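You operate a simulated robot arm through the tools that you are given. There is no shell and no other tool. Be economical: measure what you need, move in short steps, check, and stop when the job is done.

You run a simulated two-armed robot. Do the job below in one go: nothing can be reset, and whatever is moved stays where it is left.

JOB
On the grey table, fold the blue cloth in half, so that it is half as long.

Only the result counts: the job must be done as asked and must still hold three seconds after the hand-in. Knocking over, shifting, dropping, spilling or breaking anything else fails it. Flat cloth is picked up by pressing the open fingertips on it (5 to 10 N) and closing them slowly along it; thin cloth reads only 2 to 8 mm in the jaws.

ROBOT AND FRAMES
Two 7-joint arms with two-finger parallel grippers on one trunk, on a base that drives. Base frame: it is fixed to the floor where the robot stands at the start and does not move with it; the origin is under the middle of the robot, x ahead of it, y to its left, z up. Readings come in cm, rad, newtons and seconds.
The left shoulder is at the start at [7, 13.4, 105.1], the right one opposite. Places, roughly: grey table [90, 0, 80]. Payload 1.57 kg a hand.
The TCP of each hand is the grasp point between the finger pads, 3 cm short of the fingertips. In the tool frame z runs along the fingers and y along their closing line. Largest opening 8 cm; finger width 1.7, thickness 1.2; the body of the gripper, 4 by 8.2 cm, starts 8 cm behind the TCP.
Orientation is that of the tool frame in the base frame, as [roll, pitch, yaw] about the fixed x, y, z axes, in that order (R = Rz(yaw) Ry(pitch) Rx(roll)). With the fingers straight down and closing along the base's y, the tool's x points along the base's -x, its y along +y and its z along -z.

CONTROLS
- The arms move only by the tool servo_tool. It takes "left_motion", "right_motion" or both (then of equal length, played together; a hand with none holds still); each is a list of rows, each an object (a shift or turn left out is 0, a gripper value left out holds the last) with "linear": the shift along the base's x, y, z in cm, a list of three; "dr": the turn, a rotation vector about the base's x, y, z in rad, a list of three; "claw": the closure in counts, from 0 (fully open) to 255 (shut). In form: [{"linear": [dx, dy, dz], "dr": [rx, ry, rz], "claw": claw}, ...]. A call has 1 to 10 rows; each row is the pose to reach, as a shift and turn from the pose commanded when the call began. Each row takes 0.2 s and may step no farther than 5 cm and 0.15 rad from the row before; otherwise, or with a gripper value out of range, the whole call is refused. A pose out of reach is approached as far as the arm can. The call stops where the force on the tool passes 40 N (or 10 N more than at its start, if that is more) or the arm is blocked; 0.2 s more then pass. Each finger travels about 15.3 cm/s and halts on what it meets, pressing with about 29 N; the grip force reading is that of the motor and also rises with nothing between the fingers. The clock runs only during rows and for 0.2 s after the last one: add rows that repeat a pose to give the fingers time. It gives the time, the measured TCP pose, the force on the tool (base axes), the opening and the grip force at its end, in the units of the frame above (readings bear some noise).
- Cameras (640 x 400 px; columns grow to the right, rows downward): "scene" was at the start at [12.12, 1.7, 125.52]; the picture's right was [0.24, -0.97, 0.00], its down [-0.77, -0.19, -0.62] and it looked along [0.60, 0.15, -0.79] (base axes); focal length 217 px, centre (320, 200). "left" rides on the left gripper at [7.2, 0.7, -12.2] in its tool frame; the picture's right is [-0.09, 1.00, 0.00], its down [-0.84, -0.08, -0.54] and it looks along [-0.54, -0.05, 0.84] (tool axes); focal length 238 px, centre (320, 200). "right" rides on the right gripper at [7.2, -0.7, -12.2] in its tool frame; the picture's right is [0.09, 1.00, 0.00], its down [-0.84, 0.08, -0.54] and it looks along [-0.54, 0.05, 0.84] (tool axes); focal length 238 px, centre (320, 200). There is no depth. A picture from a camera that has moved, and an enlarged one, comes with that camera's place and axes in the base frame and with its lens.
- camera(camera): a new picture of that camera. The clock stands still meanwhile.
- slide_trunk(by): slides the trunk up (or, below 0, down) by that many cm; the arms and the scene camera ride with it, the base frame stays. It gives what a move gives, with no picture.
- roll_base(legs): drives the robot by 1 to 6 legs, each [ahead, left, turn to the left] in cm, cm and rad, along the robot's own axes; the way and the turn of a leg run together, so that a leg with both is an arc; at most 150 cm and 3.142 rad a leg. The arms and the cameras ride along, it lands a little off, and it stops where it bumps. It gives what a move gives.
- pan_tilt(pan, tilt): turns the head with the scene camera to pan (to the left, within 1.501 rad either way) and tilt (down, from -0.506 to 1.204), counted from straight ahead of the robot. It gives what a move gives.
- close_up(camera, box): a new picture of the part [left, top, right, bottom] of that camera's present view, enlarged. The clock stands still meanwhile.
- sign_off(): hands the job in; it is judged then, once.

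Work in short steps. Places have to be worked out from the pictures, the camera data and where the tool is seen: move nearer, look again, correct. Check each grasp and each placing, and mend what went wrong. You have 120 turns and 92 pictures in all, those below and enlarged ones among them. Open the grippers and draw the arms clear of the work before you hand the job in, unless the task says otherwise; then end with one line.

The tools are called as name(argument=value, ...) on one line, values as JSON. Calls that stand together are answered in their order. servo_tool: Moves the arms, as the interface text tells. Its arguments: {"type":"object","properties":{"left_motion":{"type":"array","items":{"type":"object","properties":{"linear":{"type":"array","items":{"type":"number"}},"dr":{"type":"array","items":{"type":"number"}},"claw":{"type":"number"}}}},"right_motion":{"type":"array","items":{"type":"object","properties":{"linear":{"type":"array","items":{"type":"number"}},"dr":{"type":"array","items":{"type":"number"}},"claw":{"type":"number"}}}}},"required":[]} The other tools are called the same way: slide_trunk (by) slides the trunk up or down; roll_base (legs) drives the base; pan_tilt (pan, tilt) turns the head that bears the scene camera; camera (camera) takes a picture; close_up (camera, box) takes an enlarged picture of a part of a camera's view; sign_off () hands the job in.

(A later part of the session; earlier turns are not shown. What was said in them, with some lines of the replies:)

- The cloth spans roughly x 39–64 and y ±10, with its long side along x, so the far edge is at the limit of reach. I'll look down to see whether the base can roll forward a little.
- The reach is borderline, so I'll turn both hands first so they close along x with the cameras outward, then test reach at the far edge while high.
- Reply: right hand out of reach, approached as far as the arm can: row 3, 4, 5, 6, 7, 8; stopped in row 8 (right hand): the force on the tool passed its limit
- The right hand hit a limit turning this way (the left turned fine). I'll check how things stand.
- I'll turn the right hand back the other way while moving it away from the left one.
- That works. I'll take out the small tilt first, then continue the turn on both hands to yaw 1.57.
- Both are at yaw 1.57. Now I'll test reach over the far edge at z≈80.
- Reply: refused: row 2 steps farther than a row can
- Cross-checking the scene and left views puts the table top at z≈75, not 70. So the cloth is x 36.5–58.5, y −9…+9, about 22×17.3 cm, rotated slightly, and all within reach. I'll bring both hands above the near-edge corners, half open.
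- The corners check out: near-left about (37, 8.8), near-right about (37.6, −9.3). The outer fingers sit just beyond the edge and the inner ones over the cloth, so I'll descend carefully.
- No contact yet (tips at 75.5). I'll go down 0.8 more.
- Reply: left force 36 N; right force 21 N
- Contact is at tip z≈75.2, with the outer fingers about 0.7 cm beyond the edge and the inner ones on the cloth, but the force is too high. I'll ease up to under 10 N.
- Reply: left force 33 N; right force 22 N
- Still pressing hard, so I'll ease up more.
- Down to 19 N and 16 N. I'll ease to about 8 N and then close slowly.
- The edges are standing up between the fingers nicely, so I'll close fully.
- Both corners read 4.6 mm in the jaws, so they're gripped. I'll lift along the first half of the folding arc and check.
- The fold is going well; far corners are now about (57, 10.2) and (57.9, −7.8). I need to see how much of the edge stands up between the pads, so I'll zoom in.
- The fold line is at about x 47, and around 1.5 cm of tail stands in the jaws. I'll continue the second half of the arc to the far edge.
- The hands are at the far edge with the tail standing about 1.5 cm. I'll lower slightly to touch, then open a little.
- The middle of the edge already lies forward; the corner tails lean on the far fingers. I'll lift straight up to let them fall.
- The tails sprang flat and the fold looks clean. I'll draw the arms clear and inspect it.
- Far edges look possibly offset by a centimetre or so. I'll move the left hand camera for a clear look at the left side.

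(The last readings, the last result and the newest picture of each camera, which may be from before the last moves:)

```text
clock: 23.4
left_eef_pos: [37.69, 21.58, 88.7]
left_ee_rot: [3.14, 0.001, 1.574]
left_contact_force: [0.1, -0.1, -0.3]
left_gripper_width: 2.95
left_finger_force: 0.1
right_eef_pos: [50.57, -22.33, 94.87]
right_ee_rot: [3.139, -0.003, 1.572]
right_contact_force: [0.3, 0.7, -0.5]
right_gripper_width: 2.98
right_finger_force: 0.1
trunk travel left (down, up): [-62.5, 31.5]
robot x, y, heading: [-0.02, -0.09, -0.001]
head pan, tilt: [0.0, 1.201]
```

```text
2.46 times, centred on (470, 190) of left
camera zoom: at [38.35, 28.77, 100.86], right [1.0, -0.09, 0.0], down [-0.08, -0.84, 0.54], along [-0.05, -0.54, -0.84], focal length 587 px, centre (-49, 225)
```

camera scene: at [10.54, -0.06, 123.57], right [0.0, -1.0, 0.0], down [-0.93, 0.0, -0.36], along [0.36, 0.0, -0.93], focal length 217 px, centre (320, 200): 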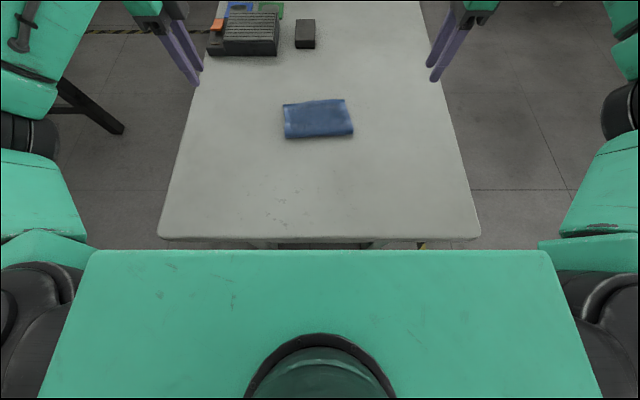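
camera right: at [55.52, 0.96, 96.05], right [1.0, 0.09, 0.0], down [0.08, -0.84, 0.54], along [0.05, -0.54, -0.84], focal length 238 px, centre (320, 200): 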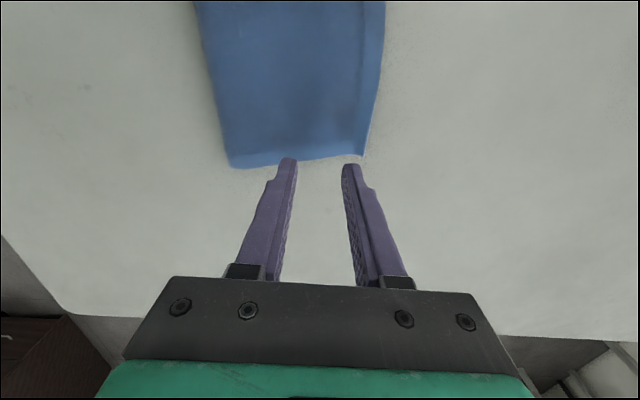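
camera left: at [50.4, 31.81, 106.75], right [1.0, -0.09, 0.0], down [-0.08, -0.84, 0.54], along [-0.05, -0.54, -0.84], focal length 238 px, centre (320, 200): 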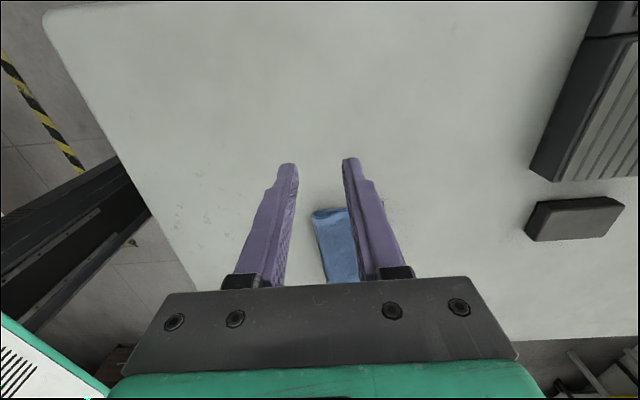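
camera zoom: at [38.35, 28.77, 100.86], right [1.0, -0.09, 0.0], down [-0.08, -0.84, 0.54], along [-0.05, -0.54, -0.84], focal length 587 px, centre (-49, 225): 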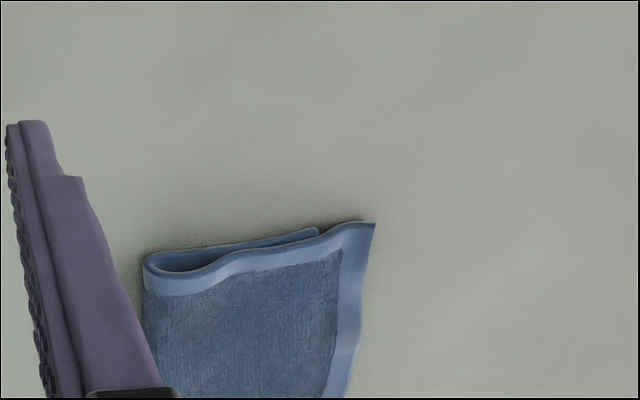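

The top layer overhangs the bottom by about 2.8 cm on the left (top corner x≈58.7, bottom ≈55.9), because I underestimated the gripped tail. I'll regrip the top edge and move it back; first, the hands go above it with a narrower opening.

servo_tool(left_motion=[{"linear": [3.5, -2, 0], "claw": 172}, {"linear": [7, -4, 0]}, {"linear": [10.5, -6, 0]}, {"linear": [14, -8.4, -1]}, {"linear": [17.5, -10.6, -2.5]}, {"linear": [20.7, -12.7, -4.7]}, {"linear": [20.7, -12.7, -6.7]}, {"linear": [20.7, -12.7, -6.7]}], right_motion=[{"linear": [2, 2, 0], "claw": 172}, {"linear": [4, 4.5, -1]}, {"linear": [6, 7.5, -3]}, {"linear": [8, 10.5, -6]}, {"linear": [9.3, 13.5, -9]}, {"linear": [9.3, 16.6, -11]}, {"linear": [9.3, 16.6, -12.9]}, {"linear": [9.3, 16.6, -12.9]}])

close_up(camera="left", box=[160, 80, 480, 280])

close_up(camera="right", box=[160, 80, 480, 280])

```text
clock: 25.2
left_eef_pos: [58.48, 8.75, 82.19]
left_ee_rot: [3.14, 0.002, 1.571]
left_contact_force: [1.2, 0.1, -0.5]
left_gripper_width: 2.62
left_finger_force: 0.0
right_eef_pos: [58.99, -5.9, 81.88]
right_ee_rot: [3.138, 0.001, 1.572]
right_contact_force: [-0.5, 0.3, 0.5]
right_gripper_width: 2.61
right_finger_force: 0.0
right hand out of reach, approached as far as the arm can: row 6, 7, 8
trunk travel left (down, up): [-62.5, 31.5]
robot x, y, heading: [0.23, -0.19, 0.001]
head pan, tilt: [0.0, 1.201]
```

```text
2.00 times, centred on (320, 180) of left
camera zoom: at [58.95, 15.98, 94.28], right [1.0, -0.09, 0.0], down [-0.08, -0.84, 0.54], along [-0.05, -0.54, -0.84], focal length 477 px, centre (320, 240)
```

zoom: 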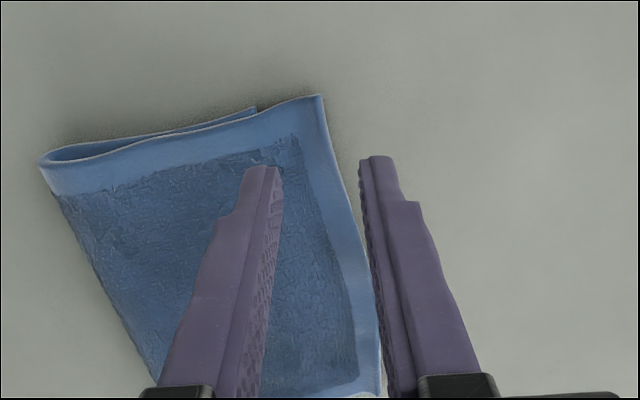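

```text
2.00 times, centred on (320, 180) of right
camera zoom: at [58.1, 1.46, 94.11], right [1.0, 0.09, 0.0], down [0.08, -0.84, 0.54], along [0.05, -0.54, -0.84], focal length 477 px, centre (320, 240)
```

zoom: 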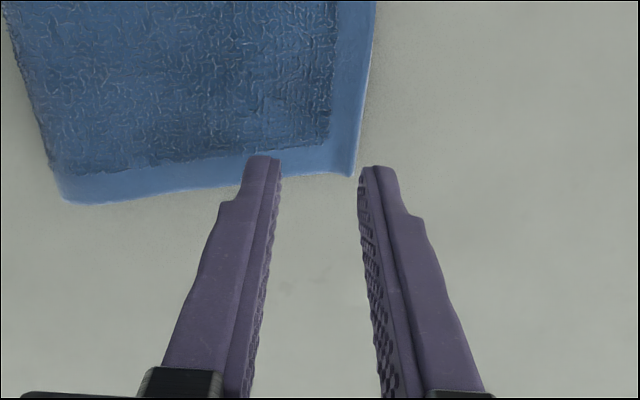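

The right hand runs out of reach at x≈59, so regripping there is marginal. Instead I'll drag the cloth toward the robot by pressing on its middle, which either slides the top back (a direct fix) or brings it all into reach.

servo_tool(left_motion=[{"linear": [-1, 0, 1]}, {"linear": [-4, -1, 1]}, {"linear": [-5.5, -2, 0]}, {"linear": [-5.5, -2, -2]}, {"linear": [-5.5, -2, -3]}, {"linear": [-5.5, -2, -3.4]}], right_motion=[{"linear": [-1, 0, 1]}, {"linear": [-3.5, 0.5, 1]}, {"linear": [-5, 0.5, 0]}, {"linear": [-5, 0.5, -2]}, {"linear": [-5, 0.5, -2.8]}, {"linear": [-5, 0.5, -3.2]}])

```text
clock: 26.7
left_eef_pos: [52.98, 7.11, 78.82]
left_ee_rot: [3.135, 0.0, 1.578]
left_contact_force: [-1.4, 2.9, 3.4]
left_gripper_width: 2.63
left_finger_force: 0.0
right_eef_pos: [54.01, -5.66, 78.7]
right_ee_rot: [3.136, 0.003, 1.569]
right_contact_force: [-0.4, -2.6, 3.0]
right_gripper_width: 2.58
right_finger_force: 0.1
trunk travel left (down, up): [-62.5, 31.5]
robot x, y, heading: [-0.14, 0.14, -0.003]
head pan, tilt: [0.0, 1.201]
stopped in row 6 (left hand): the force on the tool passed its limit (the readings are from after the stop); the commanded pose is now the measured one
```

The opposing y forces suggest the hands touched each other, being too close. I'll spread them apart, then check.

servo_tool(left_motion=[{"linear": [0, 0, 0.5]}, {"linear": [0, 1.2, 0.5]}, {"linear": [0, 1.2, 0.3]}], right_motion=[{"linear": [0, 0, 0.5]}, {"linear": [0, -1, 0.5]}, {"linear": [0, -1, 0.3]}])

camera(camera="left")

camera(camera="scene")

```text
clock: 27.5
left_eef_pos: [53.09, 8.24, 78.98]
left_ee_rot: [3.136, 0.001, 1.579]
left_contact_force: [0.1, 0.0, 0.9]
left_gripper_width: 2.6
left_finger_force: 0.0
right_eef_pos: [54.02, -6.58, 78.92]
right_ee_rot: [3.139, 0.003, 1.57]
right_contact_force: [-0.9, 0.2, 0.8]
right_gripper_width: 2.62
right_finger_force: 0.1
trunk travel left (down, up): [-62.5, 31.5]
robot x, y, heading: [0.0, -0.09, -0.001]
head pan, tilt: [0.0, 1.201]
```

```text
53 pictures are left
camera left: at [53.48, 15.54, 91.26], right [1.0, -0.09, 0.0], down [-0.07, -0.84, 0.54], along [-0.04, -0.54, -0.84], focal length 238 px, centre (320, 200)
```

left: 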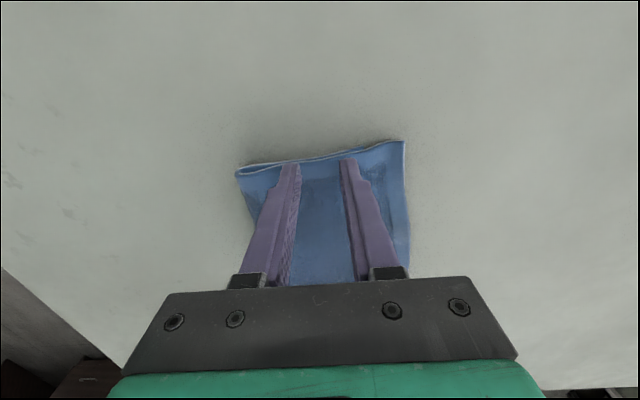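

```text
52 pictures are left
camera scene: at [10.39, -0.06, 123.59], right [0.0, -1.0, 0.0], down [-0.93, 0.0, -0.36], along [0.36, 0.0, -0.93], focal length 217 px, centre (320, 200)
```

scene: 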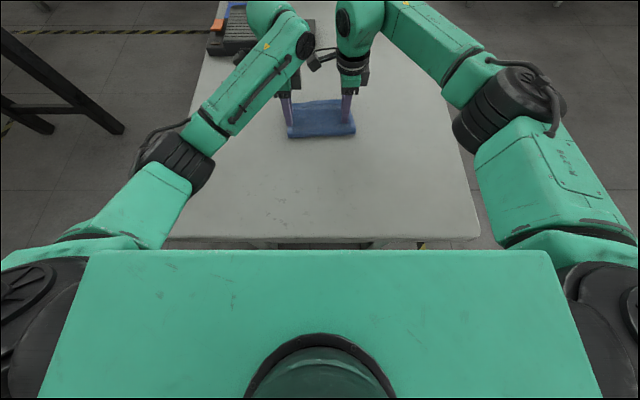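

Cleared. Now I'll press lightly and check the force.

servo_tool(left_motion=[{"linear": [0, 0, -0.2]}, {"linear": [0, 0, -0.45]}, {"linear": [0, 0, -0.45]}], right_motion=[{"linear": [0, 0, -0.2]}, {"linear": [0, 0, -0.45]}, {"linear": [0, 0, -0.45]}])

```text
clock: 28.3
left_eef_pos: [52.95, 8.39, 78.71]
left_ee_rot: [3.135, -0.002, 1.578]
left_contact_force: [1.0, -0.7, 3.0]
left_gripper_width: 2.59
left_finger_force: 0.1
right_eef_pos: [53.93, -6.57, 78.64]
right_ee_rot: [3.138, 0.003, 1.566]
right_contact_force: [0.3, 1.4, 7.8]
right_gripper_width: 2.6
right_finger_force: 0.1
trunk travel left (down, up): [-62.5, 31.5]
robot x, y, heading: [0.29, 0.06, 0.001]
head pan, tilt: [0.0, 1.201]
```

3 N left and 8 N right. I'll press slightly more on the left and drag 4 cm toward the robot.

servo_tool(left_motion=[{"linear": [0, 0, -0.15]}, {"linear": [-0.5, 0, -0.15]}, {"linear": [-1, 0, -0.15]}, {"linear": [-1.5, 0, -0.15]}, {"linear": [-2, 0, -0.15]}, {"linear": [-2.5, 0, -0.15]}, {"linear": [-3, 0, -0.15]}, {"linear": [-3.5, 0, -0.15]}, {"linear": [-4, 0, -0.15]}], right_motion=[{"linear": [0, 0, -0.05]}, {"linear": [-0.5, 0, -0.05]}, {"linear": [-1, 0, -0.05]}, {"linear": [-1.5, 0, -0.05]}, {"linear": [-2, 0, -0.05]}, {"linear": [-2.5, 0, -0.05]}, {"linear": [-3, 0, -0.05]}, {"linear": [-3.5, 0, -0.05]}, {"linear": [-4, 0, -0.05]}])

camera(camera="left")

camera(camera="right")

close_up(camera="scene", box=[260, 70, 380, 170])

```text
clock: 30.3
left_eef_pos: [48.89, 8.3, 78.53]
left_ee_rot: [3.135, 0.0, 1.577]
left_contact_force: [2.7, -1.4, 10.8]
left_gripper_width: 2.54
left_finger_force: 0.1
right_eef_pos: [49.98, -6.63, 78.48]
right_ee_rot: [3.136, 0.003, 1.569]
right_contact_force: [2.6, 1.1, 10.9]
right_gripper_width: 2.5
right_finger_force: 0.0
trunk travel left (down, up): [-62.5, 31.5]
robot x, y, heading: [0.24, 0.01, -0.001]
head pan, tilt: [0.0, 1.201]
```

```text
51 pictures are left
camera left: at [49.33, 15.5, 90.78], right [1.0, -0.09, 0.01], down [-0.08, -0.84, 0.54], along [-0.04, -0.54, -0.84], focal length 238 px, centre (320, 200)
```

left: 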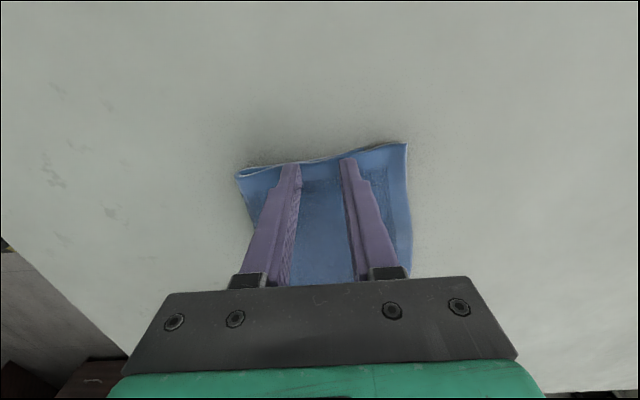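

```text
50 pictures are left
camera right: at [49.07, 0.7, 90.76], right [1.0, 0.09, 0.0], down [0.07, -0.84, 0.54], along [0.05, -0.54, -0.84], focal length 238 px, centre (320, 200)
```

right: 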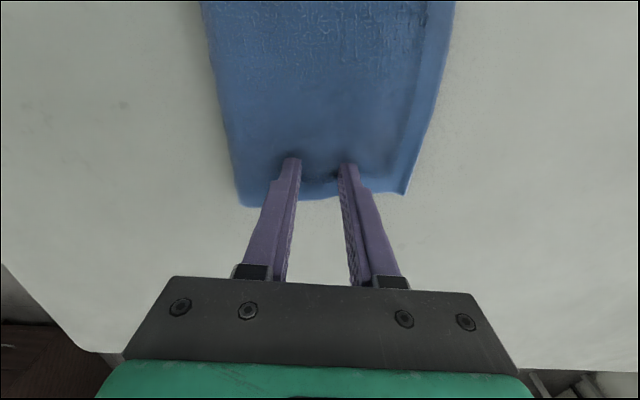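

```text
4.00 times, centred on (320, 120) of scene
camera zoom: at [10.14, -0.08, 123.62], right [0.0, -1.0, 0.0], down [-0.93, 0.0, -0.36], along [0.36, 0.0, -0.93], focal length 867 px, centre (320, 520)
```

zoom: 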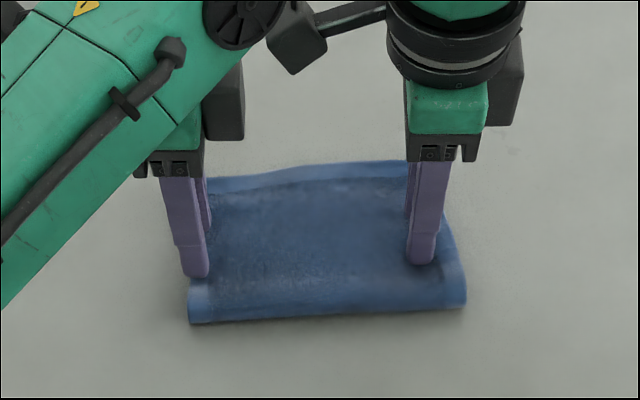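

The whole cloth moved 4 cm with the hands, so now the edge is in reach. I'll lift and go above the top edge.

servo_tool(left_motion=[{"linear": [0, 0, 1]}, {"linear": [1, 0.2, 4]}, {"linear": [4, 0.5, 4.5]}, {"linear": [5.7, 0.5, 4.5]}, {"linear": [5.7, 0.5, 4]}, {"linear": [5.7, 0.5, 4]}], right_motion=[{"linear": [0, 0, 1]}, {"linear": [1, 0.2, 4]}, {"linear": [4, 0.5, 4.5]}, {"linear": [6.2, 0.5, 4.5]}, {"linear": [6.2, 0.5, 4]}, {"linear": [6.2, 0.5, 4]}])

close_up(camera="left", box=[160, 80, 480, 280])

close_up(camera="right", box=[160, 80, 480, 280])

```text
clock: 31.7
left_eef_pos: [54.68, 8.85, 82.37]
left_ee_rot: [3.138, -0.001, 1.577]
left_contact_force: [0.3, -0.5, -0.4]
left_gripper_width: 2.58
left_finger_force: 0.0
right_eef_pos: [56.17, -6.18, 82.28]
right_ee_rot: [3.14, 0.003, 1.569]
right_contact_force: [0.0, 0.3, 0.7]
right_gripper_width: 2.61
right_finger_force: 0.0
trunk travel left (down, up): [-62.5, 31.5]
robot x, y, heading: [-0.4, 0.42, 0.0]
head pan, tilt: [0.0, 1.201]
```

```text
2.00 times, centred on (320, 180) of left
camera zoom: at [55.25, 16.0, 94.64], right [1.0, -0.09, 0.0], down [-0.07, -0.84, 0.54], along [-0.04, -0.54, -0.84], focal length 477 px, centre (320, 240)
```

zoom: 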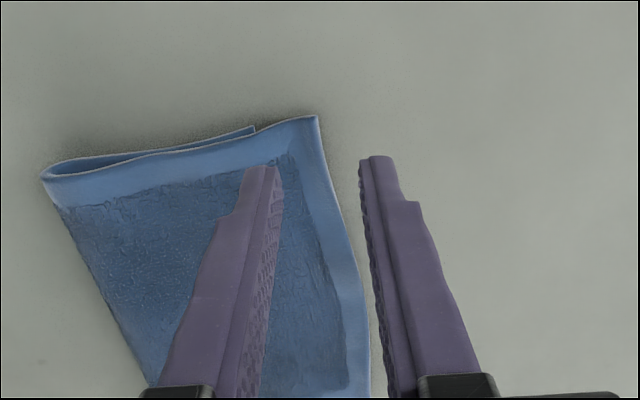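

```text
2.00 times, centred on (320, 180) of right
camera zoom: at [55.41, 1.19, 94.57], right [1.0, 0.09, 0.0], down [0.07, -0.83, 0.55], along [0.05, -0.54, -0.84], focal length 477 px, centre (320, 240)
```

zoom: 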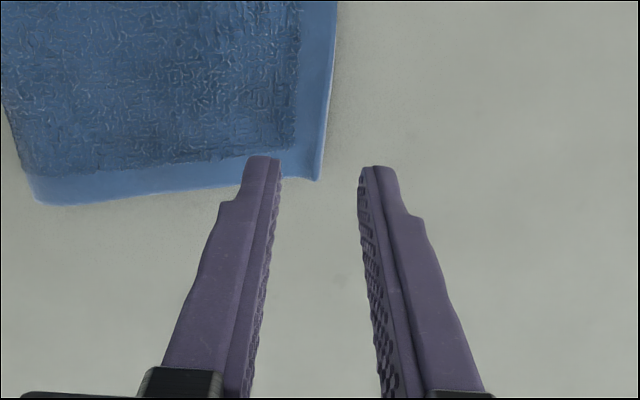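

Overhang is about 2.7 cm left and about 3.1 cm right. I'll narrow the jaws to 2.2 cm, align over the overhang edge, and descend to press.

servo_tool(left_motion=[{"linear": [-0.2, -0.7, 0], "claw": 185}, {"linear": [-0.2, -0.7, -2]}, {"linear": [-0.2, -0.7, -3.4]}, {"linear": [-0.2, -0.7, -3.8]}, {"linear": [-0.2, -0.7, -4.1]}, {"linear": [-0.2, -0.7, -4.1]}], right_motion=[{"linear": [-0.2, -0.5, 0], "claw": 185}, {"linear": [-0.2, -0.5, -2]}, {"linear": [-0.2, -0.5, -3.4]}, {"linear": [-0.2, -0.5, -3.8]}, {"linear": [-0.2, -0.5, -4.05]}, {"linear": [-0.2, -0.5, -4.05]}])

close_up(camera="left", box=[160, 80, 480, 280])

close_up(camera="right", box=[160, 80, 480, 280])

```text
clock: 33.1
left_eef_pos: [54.37, 8.01, 78.52]
left_ee_rot: [3.135, 0.001, 1.578]
left_contact_force: [0.1, 1.4, 8.7]
left_gripper_width: 2.22
left_finger_force: 0.1
right_eef_pos: [56.07, -6.68, 78.47]
right_ee_rot: [3.138, 0.004, 1.569]
right_contact_force: [-0.2, -0.2, 1.2]
right_gripper_width: 2.2
right_finger_force: 0.0
trunk travel left (down, up): [-62.5, 31.5]
robot x, y, heading: [-0.2, 0.1, 0.001]
head pan, tilt: [0.0, 1.201]
```

```text
2.00 times, centred on (320, 180) of left
camera zoom: at [54.89, 15.32, 90.66], right [1.0, -0.09, 0.01], down [-0.08, -0.84, 0.54], along [-0.04, -0.54, -0.84], focal length 477 px, centre (320, 240)
```

zoom: 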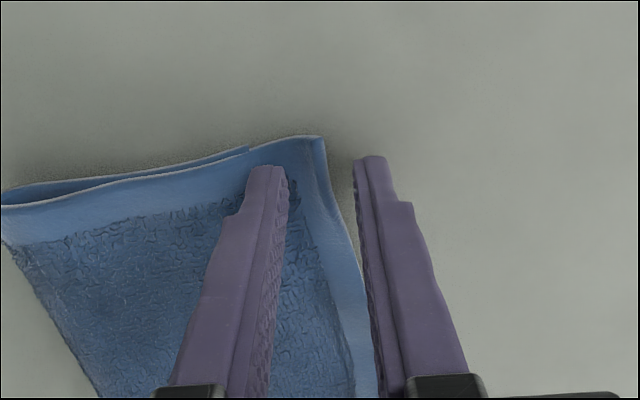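

```text
2.00 times, centred on (320, 180) of right
camera zoom: at [55.16, 0.71, 90.63], right [1.0, 0.09, 0.0], down [0.07, -0.84, 0.55], along [0.05, -0.54, -0.84], focal length 477 px, centre (320, 240)
```

zoom: 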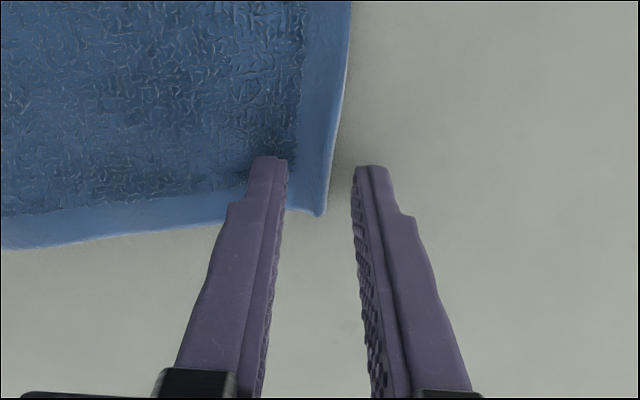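

Good alignment. I'll press slightly more and close slowly.

servo_tool(left_motion=[{"linear": [0, 0, -0.12]}, {"linear": [0, 0, -0.12], "claw": 195}, {"linear": [0, 0, -0.12], "claw": 205}, {"linear": [0, 0, -0.12], "claw": 215}], right_motion=[{"linear": [0, 0, -0.22]}, {"linear": [0, 0, -0.22], "claw": 195}, {"linear": [0, 0, -0.22], "claw": 205}, {"linear": [0, 0, -0.22], "claw": 215}])

close_up(camera="left", box=[160, 80, 480, 280])

close_up(camera="right", box=[160, 80, 480, 280])

```text
clock: 34.1
left_eef_pos: [54.42, 8.06, 78.35]
left_ee_rot: [3.136, 0.0, 1.579]
left_contact_force: [0.7, -0.8, 6.7]
left_gripper_width: 1.17
left_finger_force: 0.1
right_eef_pos: [56.02, -6.6, 78.31]
right_ee_rot: [3.137, 0.002, 1.568]
right_contact_force: [1.3, 0.6, 7.5]
right_gripper_width: 1.12
right_finger_force: 0.0
trunk travel left (down, up): [-62.5, 31.5]
robot x, y, heading: [-0.08, -0.13, 0.001]
head pan, tilt: [0.0, 1.201]
```

```text
2.00 times, centred on (320, 180) of left
camera zoom: at [54.82, 15.29, 90.53], right [1.0, -0.09, 0.01], down [-0.08, -0.84, 0.54], along [-0.04, -0.54, -0.84], focal length 477 px, centre (320, 240)
```

zoom: 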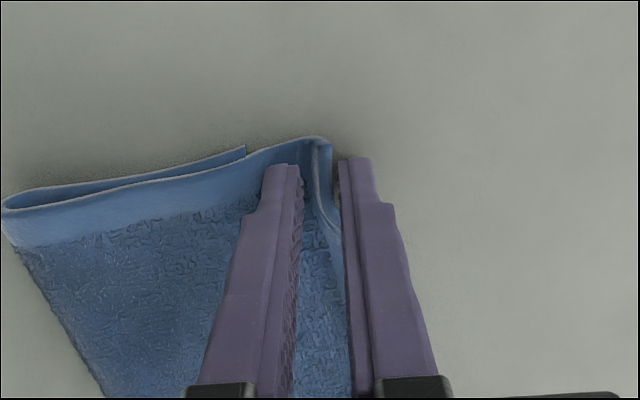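

```text
2.00 times, centred on (320, 180) of right
camera zoom: at [55.12, 0.71, 90.5], right [1.0, 0.09, 0.01], down [0.07, -0.84, 0.54], along [0.05, -0.54, -0.84], focal length 477 px, centre (320, 240)
```

zoom: 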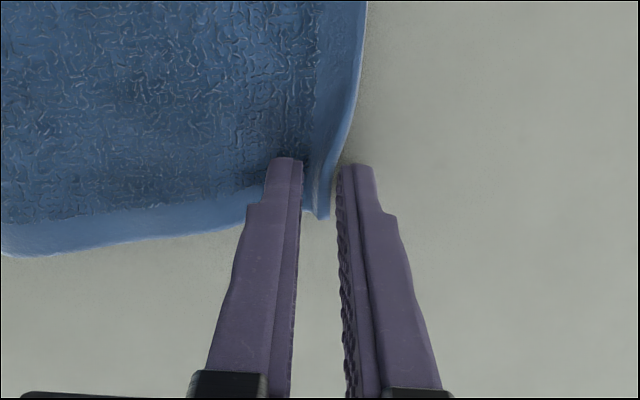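

Working well, so I'll close the jaws fully.

servo_tool(left_motion=[{"linear": [0, 0, 0], "claw": 228}, {"claw": 240}, {"claw": 255}, {"claw": 255}, {"claw": 255}], right_motion=[{"linear": [0, 0, 0], "claw": 228}, {"claw": 240}, {"claw": 255}, {"claw": 255}, {"claw": 255}])

close_up(camera="left", box=[160, 80, 480, 280])

close_up(camera="right", box=[160, 80, 480, 280])

```text
clock: 35.3
left_eef_pos: [54.27, 8.07, 78.33]
left_ee_rot: [3.134, -0.001, 1.577]
left_contact_force: [-0.5, 0.0, 4.0]
left_gripper_width: 0.22
left_finger_force: 24.2
right_eef_pos: [55.94, -6.64, 78.3]
right_ee_rot: [3.136, 0.003, 1.567]
right_contact_force: [-0.1, 0.6, 9.4]
right_gripper_width: 0.23
right_finger_force: 23.7
trunk travel left (down, up): [-62.5, 31.5]
robot x, y, heading: [-0.23, -0.06, 0.002]
head pan, tilt: [0.0, 1.201]
```

```text
2.00 times, centred on (320, 180) of left
camera zoom: at [54.78, 15.32, 90.55], right [1.0, -0.09, 0.01], down [-0.08, -0.84, 0.54], along [-0.04, -0.54, -0.84], focal length 477 px, centre (320, 240)
```

zoom: 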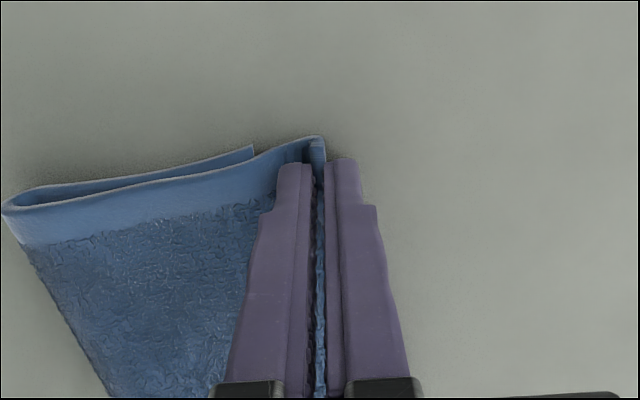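

```text
2.00 times, centred on (320, 180) of right
camera zoom: at [55.06, 0.72, 90.48], right [1.0, 0.09, 0.0], down [0.07, -0.83, 0.55], along [0.05, -0.54, -0.84], focal length 477 px, centre (320, 240)
```

zoom: 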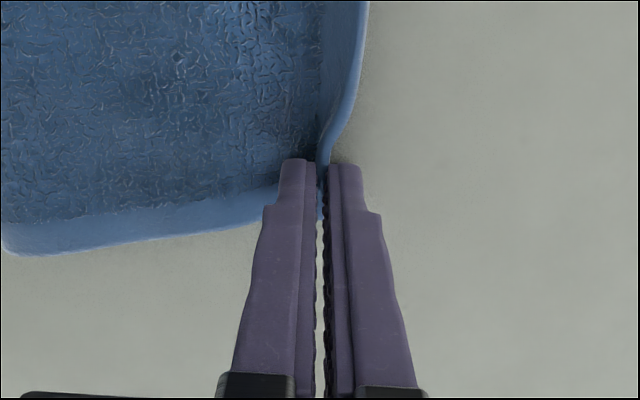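

Both are gripped. I'll lift back along the arc to above the intended new crease (about x 41.5/42.3) so it re-rolls, and check there.

servo_tool(left_motion=[{"linear": [-0.3, 0, 1.2]}, {"linear": [-0.8, 0, 2.6]}, {"linear": [-1.7, 0, 4.2]}, {"linear": [-3, 0, 5.8]}, {"linear": [-4.6, 0, 7.2]}, {"linear": [-6.4, 0, 8.2]}, {"linear": [-8.4, -0.1, 9]}, {"linear": [-10.4, -0.2, 9.4]}, {"linear": [-12.4, -0.3, 9.5]}, {"linear": [-12.8, -0.3, 9.5]}], right_motion=[{"linear": [-0.3, 0, 1.2]}, {"linear": [-0.8, 0, 2.6]}, {"linear": [-1.7, 0, 4.2]}, {"linear": [-3, 0, 5.8]}, {"linear": [-4.6, 0, 7.2]}, {"linear": [-6.6, 0, 8.2]}, {"linear": [-8.6, -0.1, 9]}, {"linear": [-10.8, -0.2, 9.4]}, {"linear": [-13, -0.3, 9.5]}, {"linear": [-13.5, -0.3, 9.5]}])

camera(camera="left")

camera(camera="right")

close_up(camera="scene", box=[260, 70, 380, 170])

```text
clock: 37.5
left_eef_pos: [41.56, 7.66, 87.64]
left_ee_rot: [3.138, 0.001, 1.579]
left_contact_force: [-0.2, -0.6, 0.2]
left_gripper_width: 0.26
left_finger_force: 24.0
right_eef_pos: [42.45, -7.03, 87.7]
right_ee_rot: [3.138, 0.004, 1.567]
right_contact_force: [0.0, -0.5, -0.3]
right_gripper_width: 0.25
right_finger_force: 24.1
trunk travel left (down, up): [-62.5, 31.5]
robot x, y, heading: [-0.09, -0.23, -0.001]
head pan, tilt: [0.0, 1.201]
```

```text
40 pictures are left
camera left: at [42.16, 15.0, 99.85], right [1.0, -0.09, 0.0], down [-0.07, -0.84, 0.54], along [-0.04, -0.54, -0.84], focal length 238 px, centre (320, 200)
```

left: 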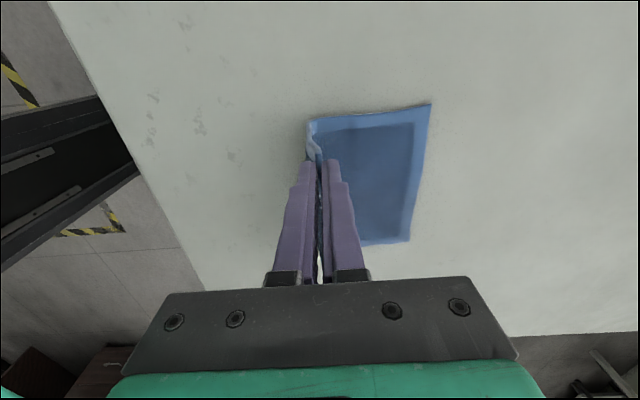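

```text
39 pictures are left
camera right: at [41.71, 0.38, 99.83], right [1.0, 0.09, 0.0], down [0.07, -0.83, 0.55], along [0.05, -0.54, -0.84], focal length 238 px, centre (320, 200)
```

right: 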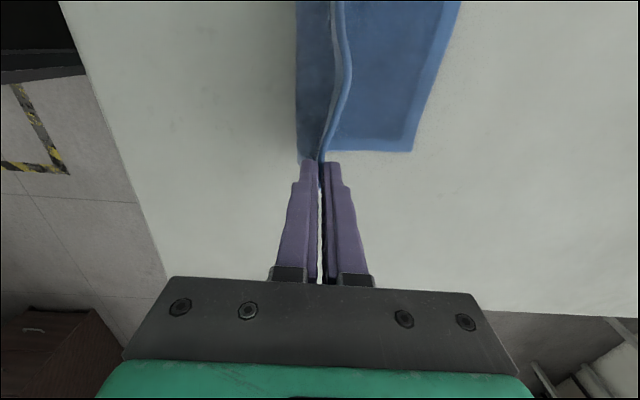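

```text
4.00 times, centred on (320, 120) of scene
camera zoom: at [10.43, -0.06, 123.59], right [0.0, -1.0, 0.0], down [-0.93, 0.0, -0.36], along [0.36, 0.0, -0.93], focal length 867 px, centre (320, 520)
```

zoom: 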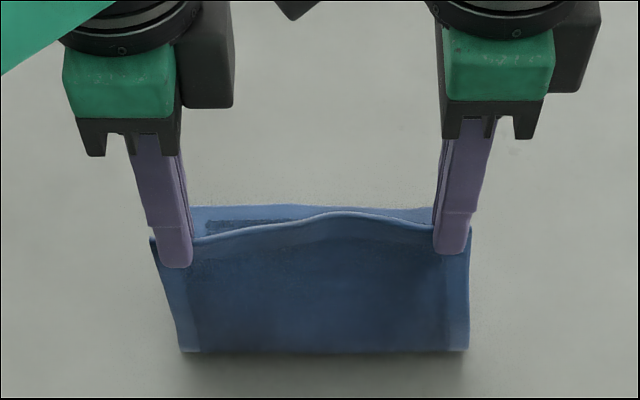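

Re-rolled nicely: far corners are about (52.5, 9.4) and (52.9, −8.4), and the tail is only about 1.2 cm. I'll lay the top forward so its edge meets the far edge.

servo_tool(left_motion=[{"linear": [1.7, 0, 0]}, {"linear": [3.4, 0, -0.4]}, {"linear": [5, 0, -1.1]}, {"linear": [6.5, 0, -2.1]}, {"linear": [7.7, 0, -3.3]}, {"linear": [8.6, 0, -4.7]}, {"linear": [9.3, 0, -6.2]}, {"linear": [9.6, 0, -7.7]}, {"linear": [9.6, 0, -8.7]}, {"linear": [9.6, 0, -8.9]}], right_motion=[{"linear": [1.6, 0, 0]}, {"linear": [3.2, 0, -0.4]}, {"linear": [4.7, 0, -1.1]}, {"linear": [6.1, 0, -2.1]}, {"linear": [7.2, 0, -3.3]}, {"linear": [8.1, 0, -4.7]}, {"linear": [8.8, 0, -6.2]}, {"linear": [9.1, 0, -7.7]}, {"linear": [9.1, 0, -8.7]}, {"linear": [9.1, 0, -9]}])

close_up(camera="left", box=[160, 80, 480, 280])

close_up(camera="right", box=[160, 40, 480, 240])

```text
clock: 39.7
left_eef_pos: [51.21, 7.65, 78.95]
left_ee_rot: [3.133, 0.0, 1.576]
left_contact_force: [-1.2, -1.3, 9.1]
left_gripper_width: 0.25
left_finger_force: 24.4
right_eef_pos: [51.46, -6.88, 78.97]
right_ee_rot: [3.136, 0.001, 1.569]
right_contact_force: [-0.5, 0.9, 4.2]
right_gripper_width: 0.26
right_finger_force: 24.0
trunk travel left (down, up): [-62.5, 31.5]
robot x, y, heading: [-0.15, 0.23, 0.0]
head pan, tilt: [0.0, 1.201]
```

```text
2.00 times, centred on (320, 180) of left
camera zoom: at [51.6, 14.96, 91.25], right [1.0, -0.09, 0.01], down [-0.08, -0.84, 0.54], along [-0.04, -0.54, -0.84], focal length 477 px, centre (320, 240)
```

zoom: 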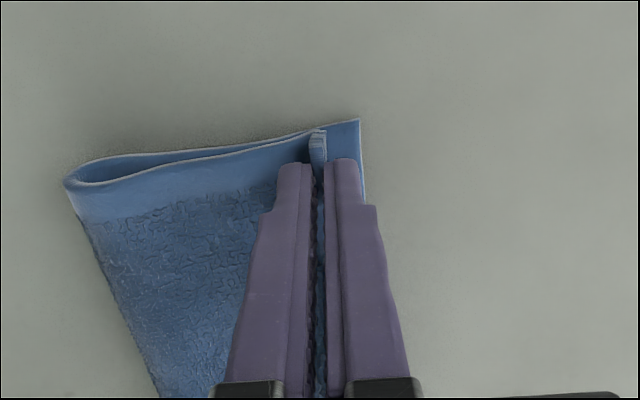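

```text
2.00 times, centred on (320, 140) of right
camera zoom: at [50.68, 0.39, 91.0], right [1.0, 0.09, 0.01], down [0.07, -0.84, 0.54], along [0.05, -0.54, -0.84], focal length 477 px, centre (320, 320)
```

zoom: 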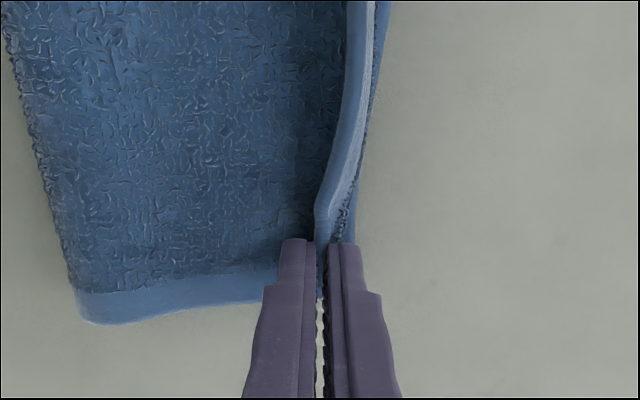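

The far bottom edge lies about 1.2–1.4 cm beyond the pinch, matching the tail length. I'll release and lift.

servo_tool(left_motion=[{"linear": [0, 0, 0.1], "claw": 230}, {"linear": [0, 0, 0.2], "claw": 200}, {"linear": [0, 0, 0.3], "claw": 170}, {"linear": [0, 0, 0.5], "claw": 160}, {"linear": [0, 0, 1.5]}, {"linear": [0, 0, 3]}, {"linear": [0, 0, 5]}, {"linear": [0, 2, 8]}], right_motion=[{"linear": [0, 0, 0.1], "claw": 230}, {"linear": [0, 0, 0.2], "claw": 200}, {"linear": [0, 0, 0.3], "claw": 170}, {"linear": [0, 0, 0.5], "claw": 160}, {"linear": [0, 0, 1.5]}, {"linear": [0, 0, 3]}, {"linear": [0, 0, 5]}, {"linear": [0, -2, 8]}])

servo_tool(left_motion=[{"linear": [-3, 3, 1]}, {"linear": [-6, 6, 1]}, {"linear": [-9, 9, 1]}, {"linear": [-13, 12, 1]}, {"linear": [-13, 12, 1]}], right_motion=[{"linear": [-1, -4, 1]}, {"linear": [-2, -8, 2]}, {"linear": [-3, -12, 3]}, {"linear": [-3, -15, 3]}, {"linear": [-3, -15, 3]}])

camera(camera="left")

close_up(camera="scene", box=[260, 70, 380, 170])

```text
clock: 41.5
left_eef_pos: [51.15, 9.76, 86.84]
left_ee_rot: [3.137, -0.001, 1.579]
left_contact_force: [0.0, -0.3, 0.5]
left_gripper_width: 2.99
left_finger_force: 0.1
right_eef_pos: [51.48, -8.99, 86.75]
right_ee_rot: [3.14, 0.003, 1.568]
right_contact_force: [-0.4, -0.4, 0.5]
right_gripper_width: 2.99
right_finger_force: 0.0
trunk travel left (down, up): [-62.5, 31.5]
robot x, y, heading: [0.17, 0.35, -0.0]
head pan, tilt: [0.0, 1.201]
```

```text
clock: 42.7
left_eef_pos: [38.29, 21.74, 87.71]
left_ee_rot: [3.14, 0.001, 1.576]
left_contact_force: [-0.7, 0.4, -1.1]
left_gripper_width: 2.98
left_finger_force: 0.0
right_eef_pos: [48.85, -24.03, 89.53]
right_ee_rot: [3.14, 0.004, 1.568]
right_contact_force: [0.5, 0.1, -0.4]
right_gripper_width: 3.0
right_finger_force: 0.0
trunk travel left (down, up): [-62.5, 31.5]
robot x, y, heading: [-0.11, -0.18, 0.001]
head pan, tilt: [0.0, 1.201]
```

```text
35 pictures are left
camera left: at [38.91, 29.0, 99.99], right [1.0, -0.09, 0.0], down [-0.07, -0.84, 0.54], along [-0.04, -0.54, -0.84], focal length 238 px, centre (320, 200)
```

left: 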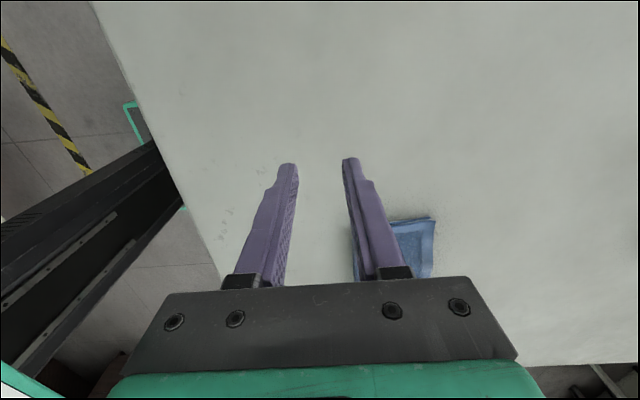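

```text
4.00 times, centred on (320, 120) of scene
camera zoom: at [10.54, -0.09, 123.57], right [0.0, -1.0, 0.0], down [-0.93, 0.0, -0.36], along [0.36, 0.0, -0.93], focal length 867 px, centre (320, 520)
```

zoom: 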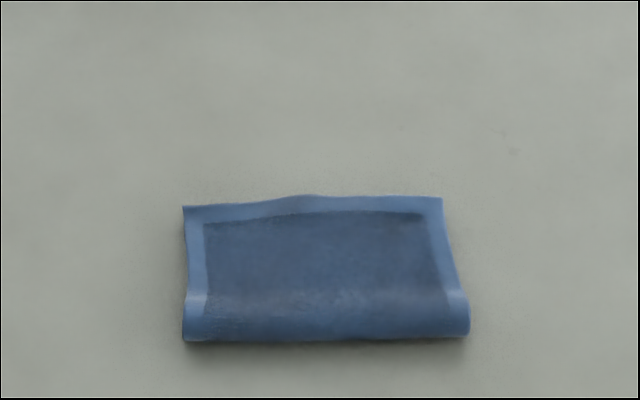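

It looks well folded. I'll shift the left hand for an unobstructed view of the layer alignment.

servo_tool(left_motion=[{"linear": [-3, 0, 1]}, {"linear": [-7, -1, 1]}, {"linear": [-7, -1, 1]}])

close_up(camera="left", box=[380, 150, 560, 270])

```text
clock: 43.5
left_eef_pos: [34.3, 21.59, 88.78]
left_ee_rot: [3.137, 0.001, 1.576]
left_contact_force: [-0.6, 0.2, 0.2]
left_gripper_width: 2.99
left_finger_force: 0.1
left hand out of reach, approached as far as the arm can: row 2, 3
right_eef_pos: [48.73, -23.88, 89.6]
right_ee_rot: [3.138, 0.003, 1.567]
right_contact_force: [-0.3, 0.0, -0.2]
right_gripper_width: 2.98
right_finger_force: 0.1
trunk travel left (down, up): [-62.5, 31.5]
robot x, y, heading: [0.02, 0.01, -0.002]
head pan, tilt: [0.0, 1.201]
```

```text
3.33 times, centred on (470, 210) of left
camera zoom: at [34.82, 28.78, 101.08], right [1.0, -0.09, 0.0], down [-0.07, -0.84, 0.54], along [-0.04, -0.54, -0.84], focal length 794 px, centre (-180, 167)
```

zoom: 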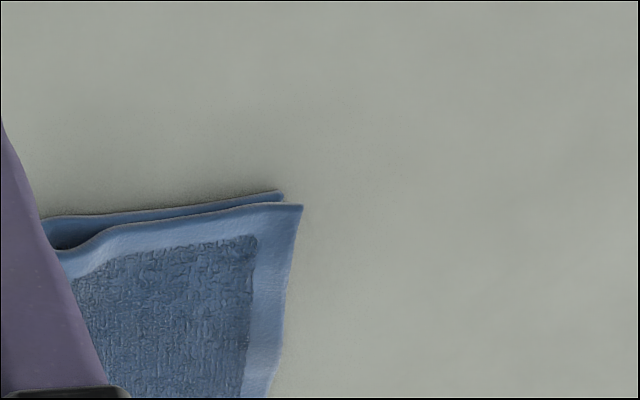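

The layers now match to within about 0.7 cm. I'll open the grippers fully, move the arms clear, and take a last look.

servo_tool(left_motion=[{"linear": [1, 1, 3], "claw": 0}, {"linear": [2, 3, 6]}, {"linear": [2, 4, 9]}], right_motion=[{"linear": [0, -1, 3], "claw": 0}, {"linear": [0, -1, 6]}, {"linear": [0, -1, 9]}])

camera(camera="scene")

camera(camera="right")

```text
clock: 44.3
left_eef_pos: [36.22, 25.51, 97.93]
left_ee_rot: [3.135, 0.0, 1.577]
left_contact_force: [-0.3, -0.2, 0.7]
left_gripper_width: 8.01
left_finger_force: 0.1
right_eef_pos: [48.64, -24.98, 98.75]
right_ee_rot: [3.138, 0.002, 1.57]
right_contact_force: [-0.4, -0.9, 0.1]
right_gripper_width: 8.04
right_finger_force: 0.1
trunk travel left (down, up): [-62.5, 31.5]
robot x, y, heading: [-0.06, -0.16, 0.001]
head pan, tilt: [0.0, 1.201]
```

```text
32 pictures are left
camera scene: at [10.29, -0.06, 123.59], right [0.0, -1.0, 0.0], down [-0.93, 0.0, -0.36], along [0.36, 0.0, -0.93], focal length 217 px, centre (320, 200)
```

scene: 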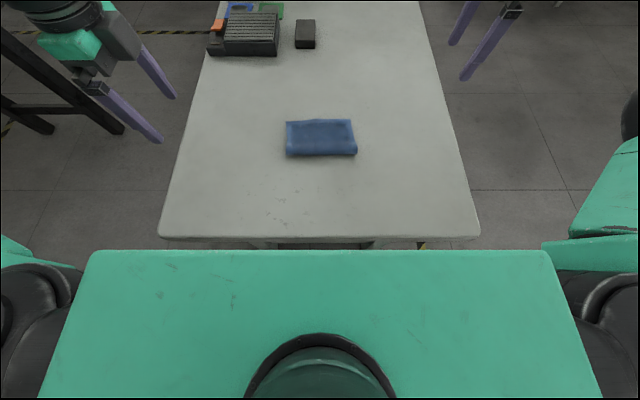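

```text
31 pictures are left
camera right: at [47.76, -17.6, 110.99], right [1.0, 0.09, 0.0], down [0.07, -0.83, 0.55], along [0.05, -0.54, -0.84], focal length 238 px, centre (320, 200)
```

right: 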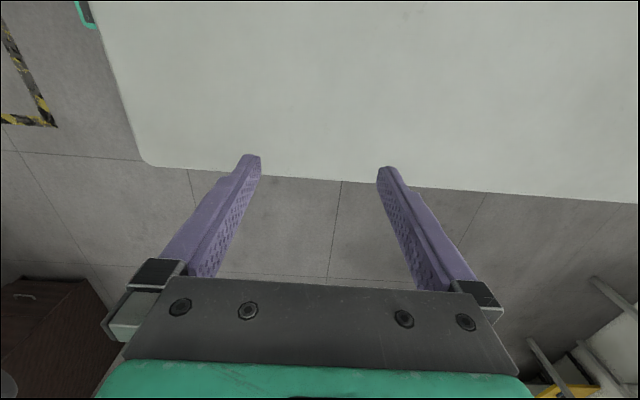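

The cloth lies folded in half, the other objects look undisturbed, and both arms are clear with grippers open. Handing in.

sign_off()

```text
The job is handed in.
```

The blue cloth is folded in half lengthwise on the grey table: it is now about 11 cm long instead of 22. On the left side the top edge overhangs the bottom by about 0.7 cm; I couldn't view the right side's layers directly.
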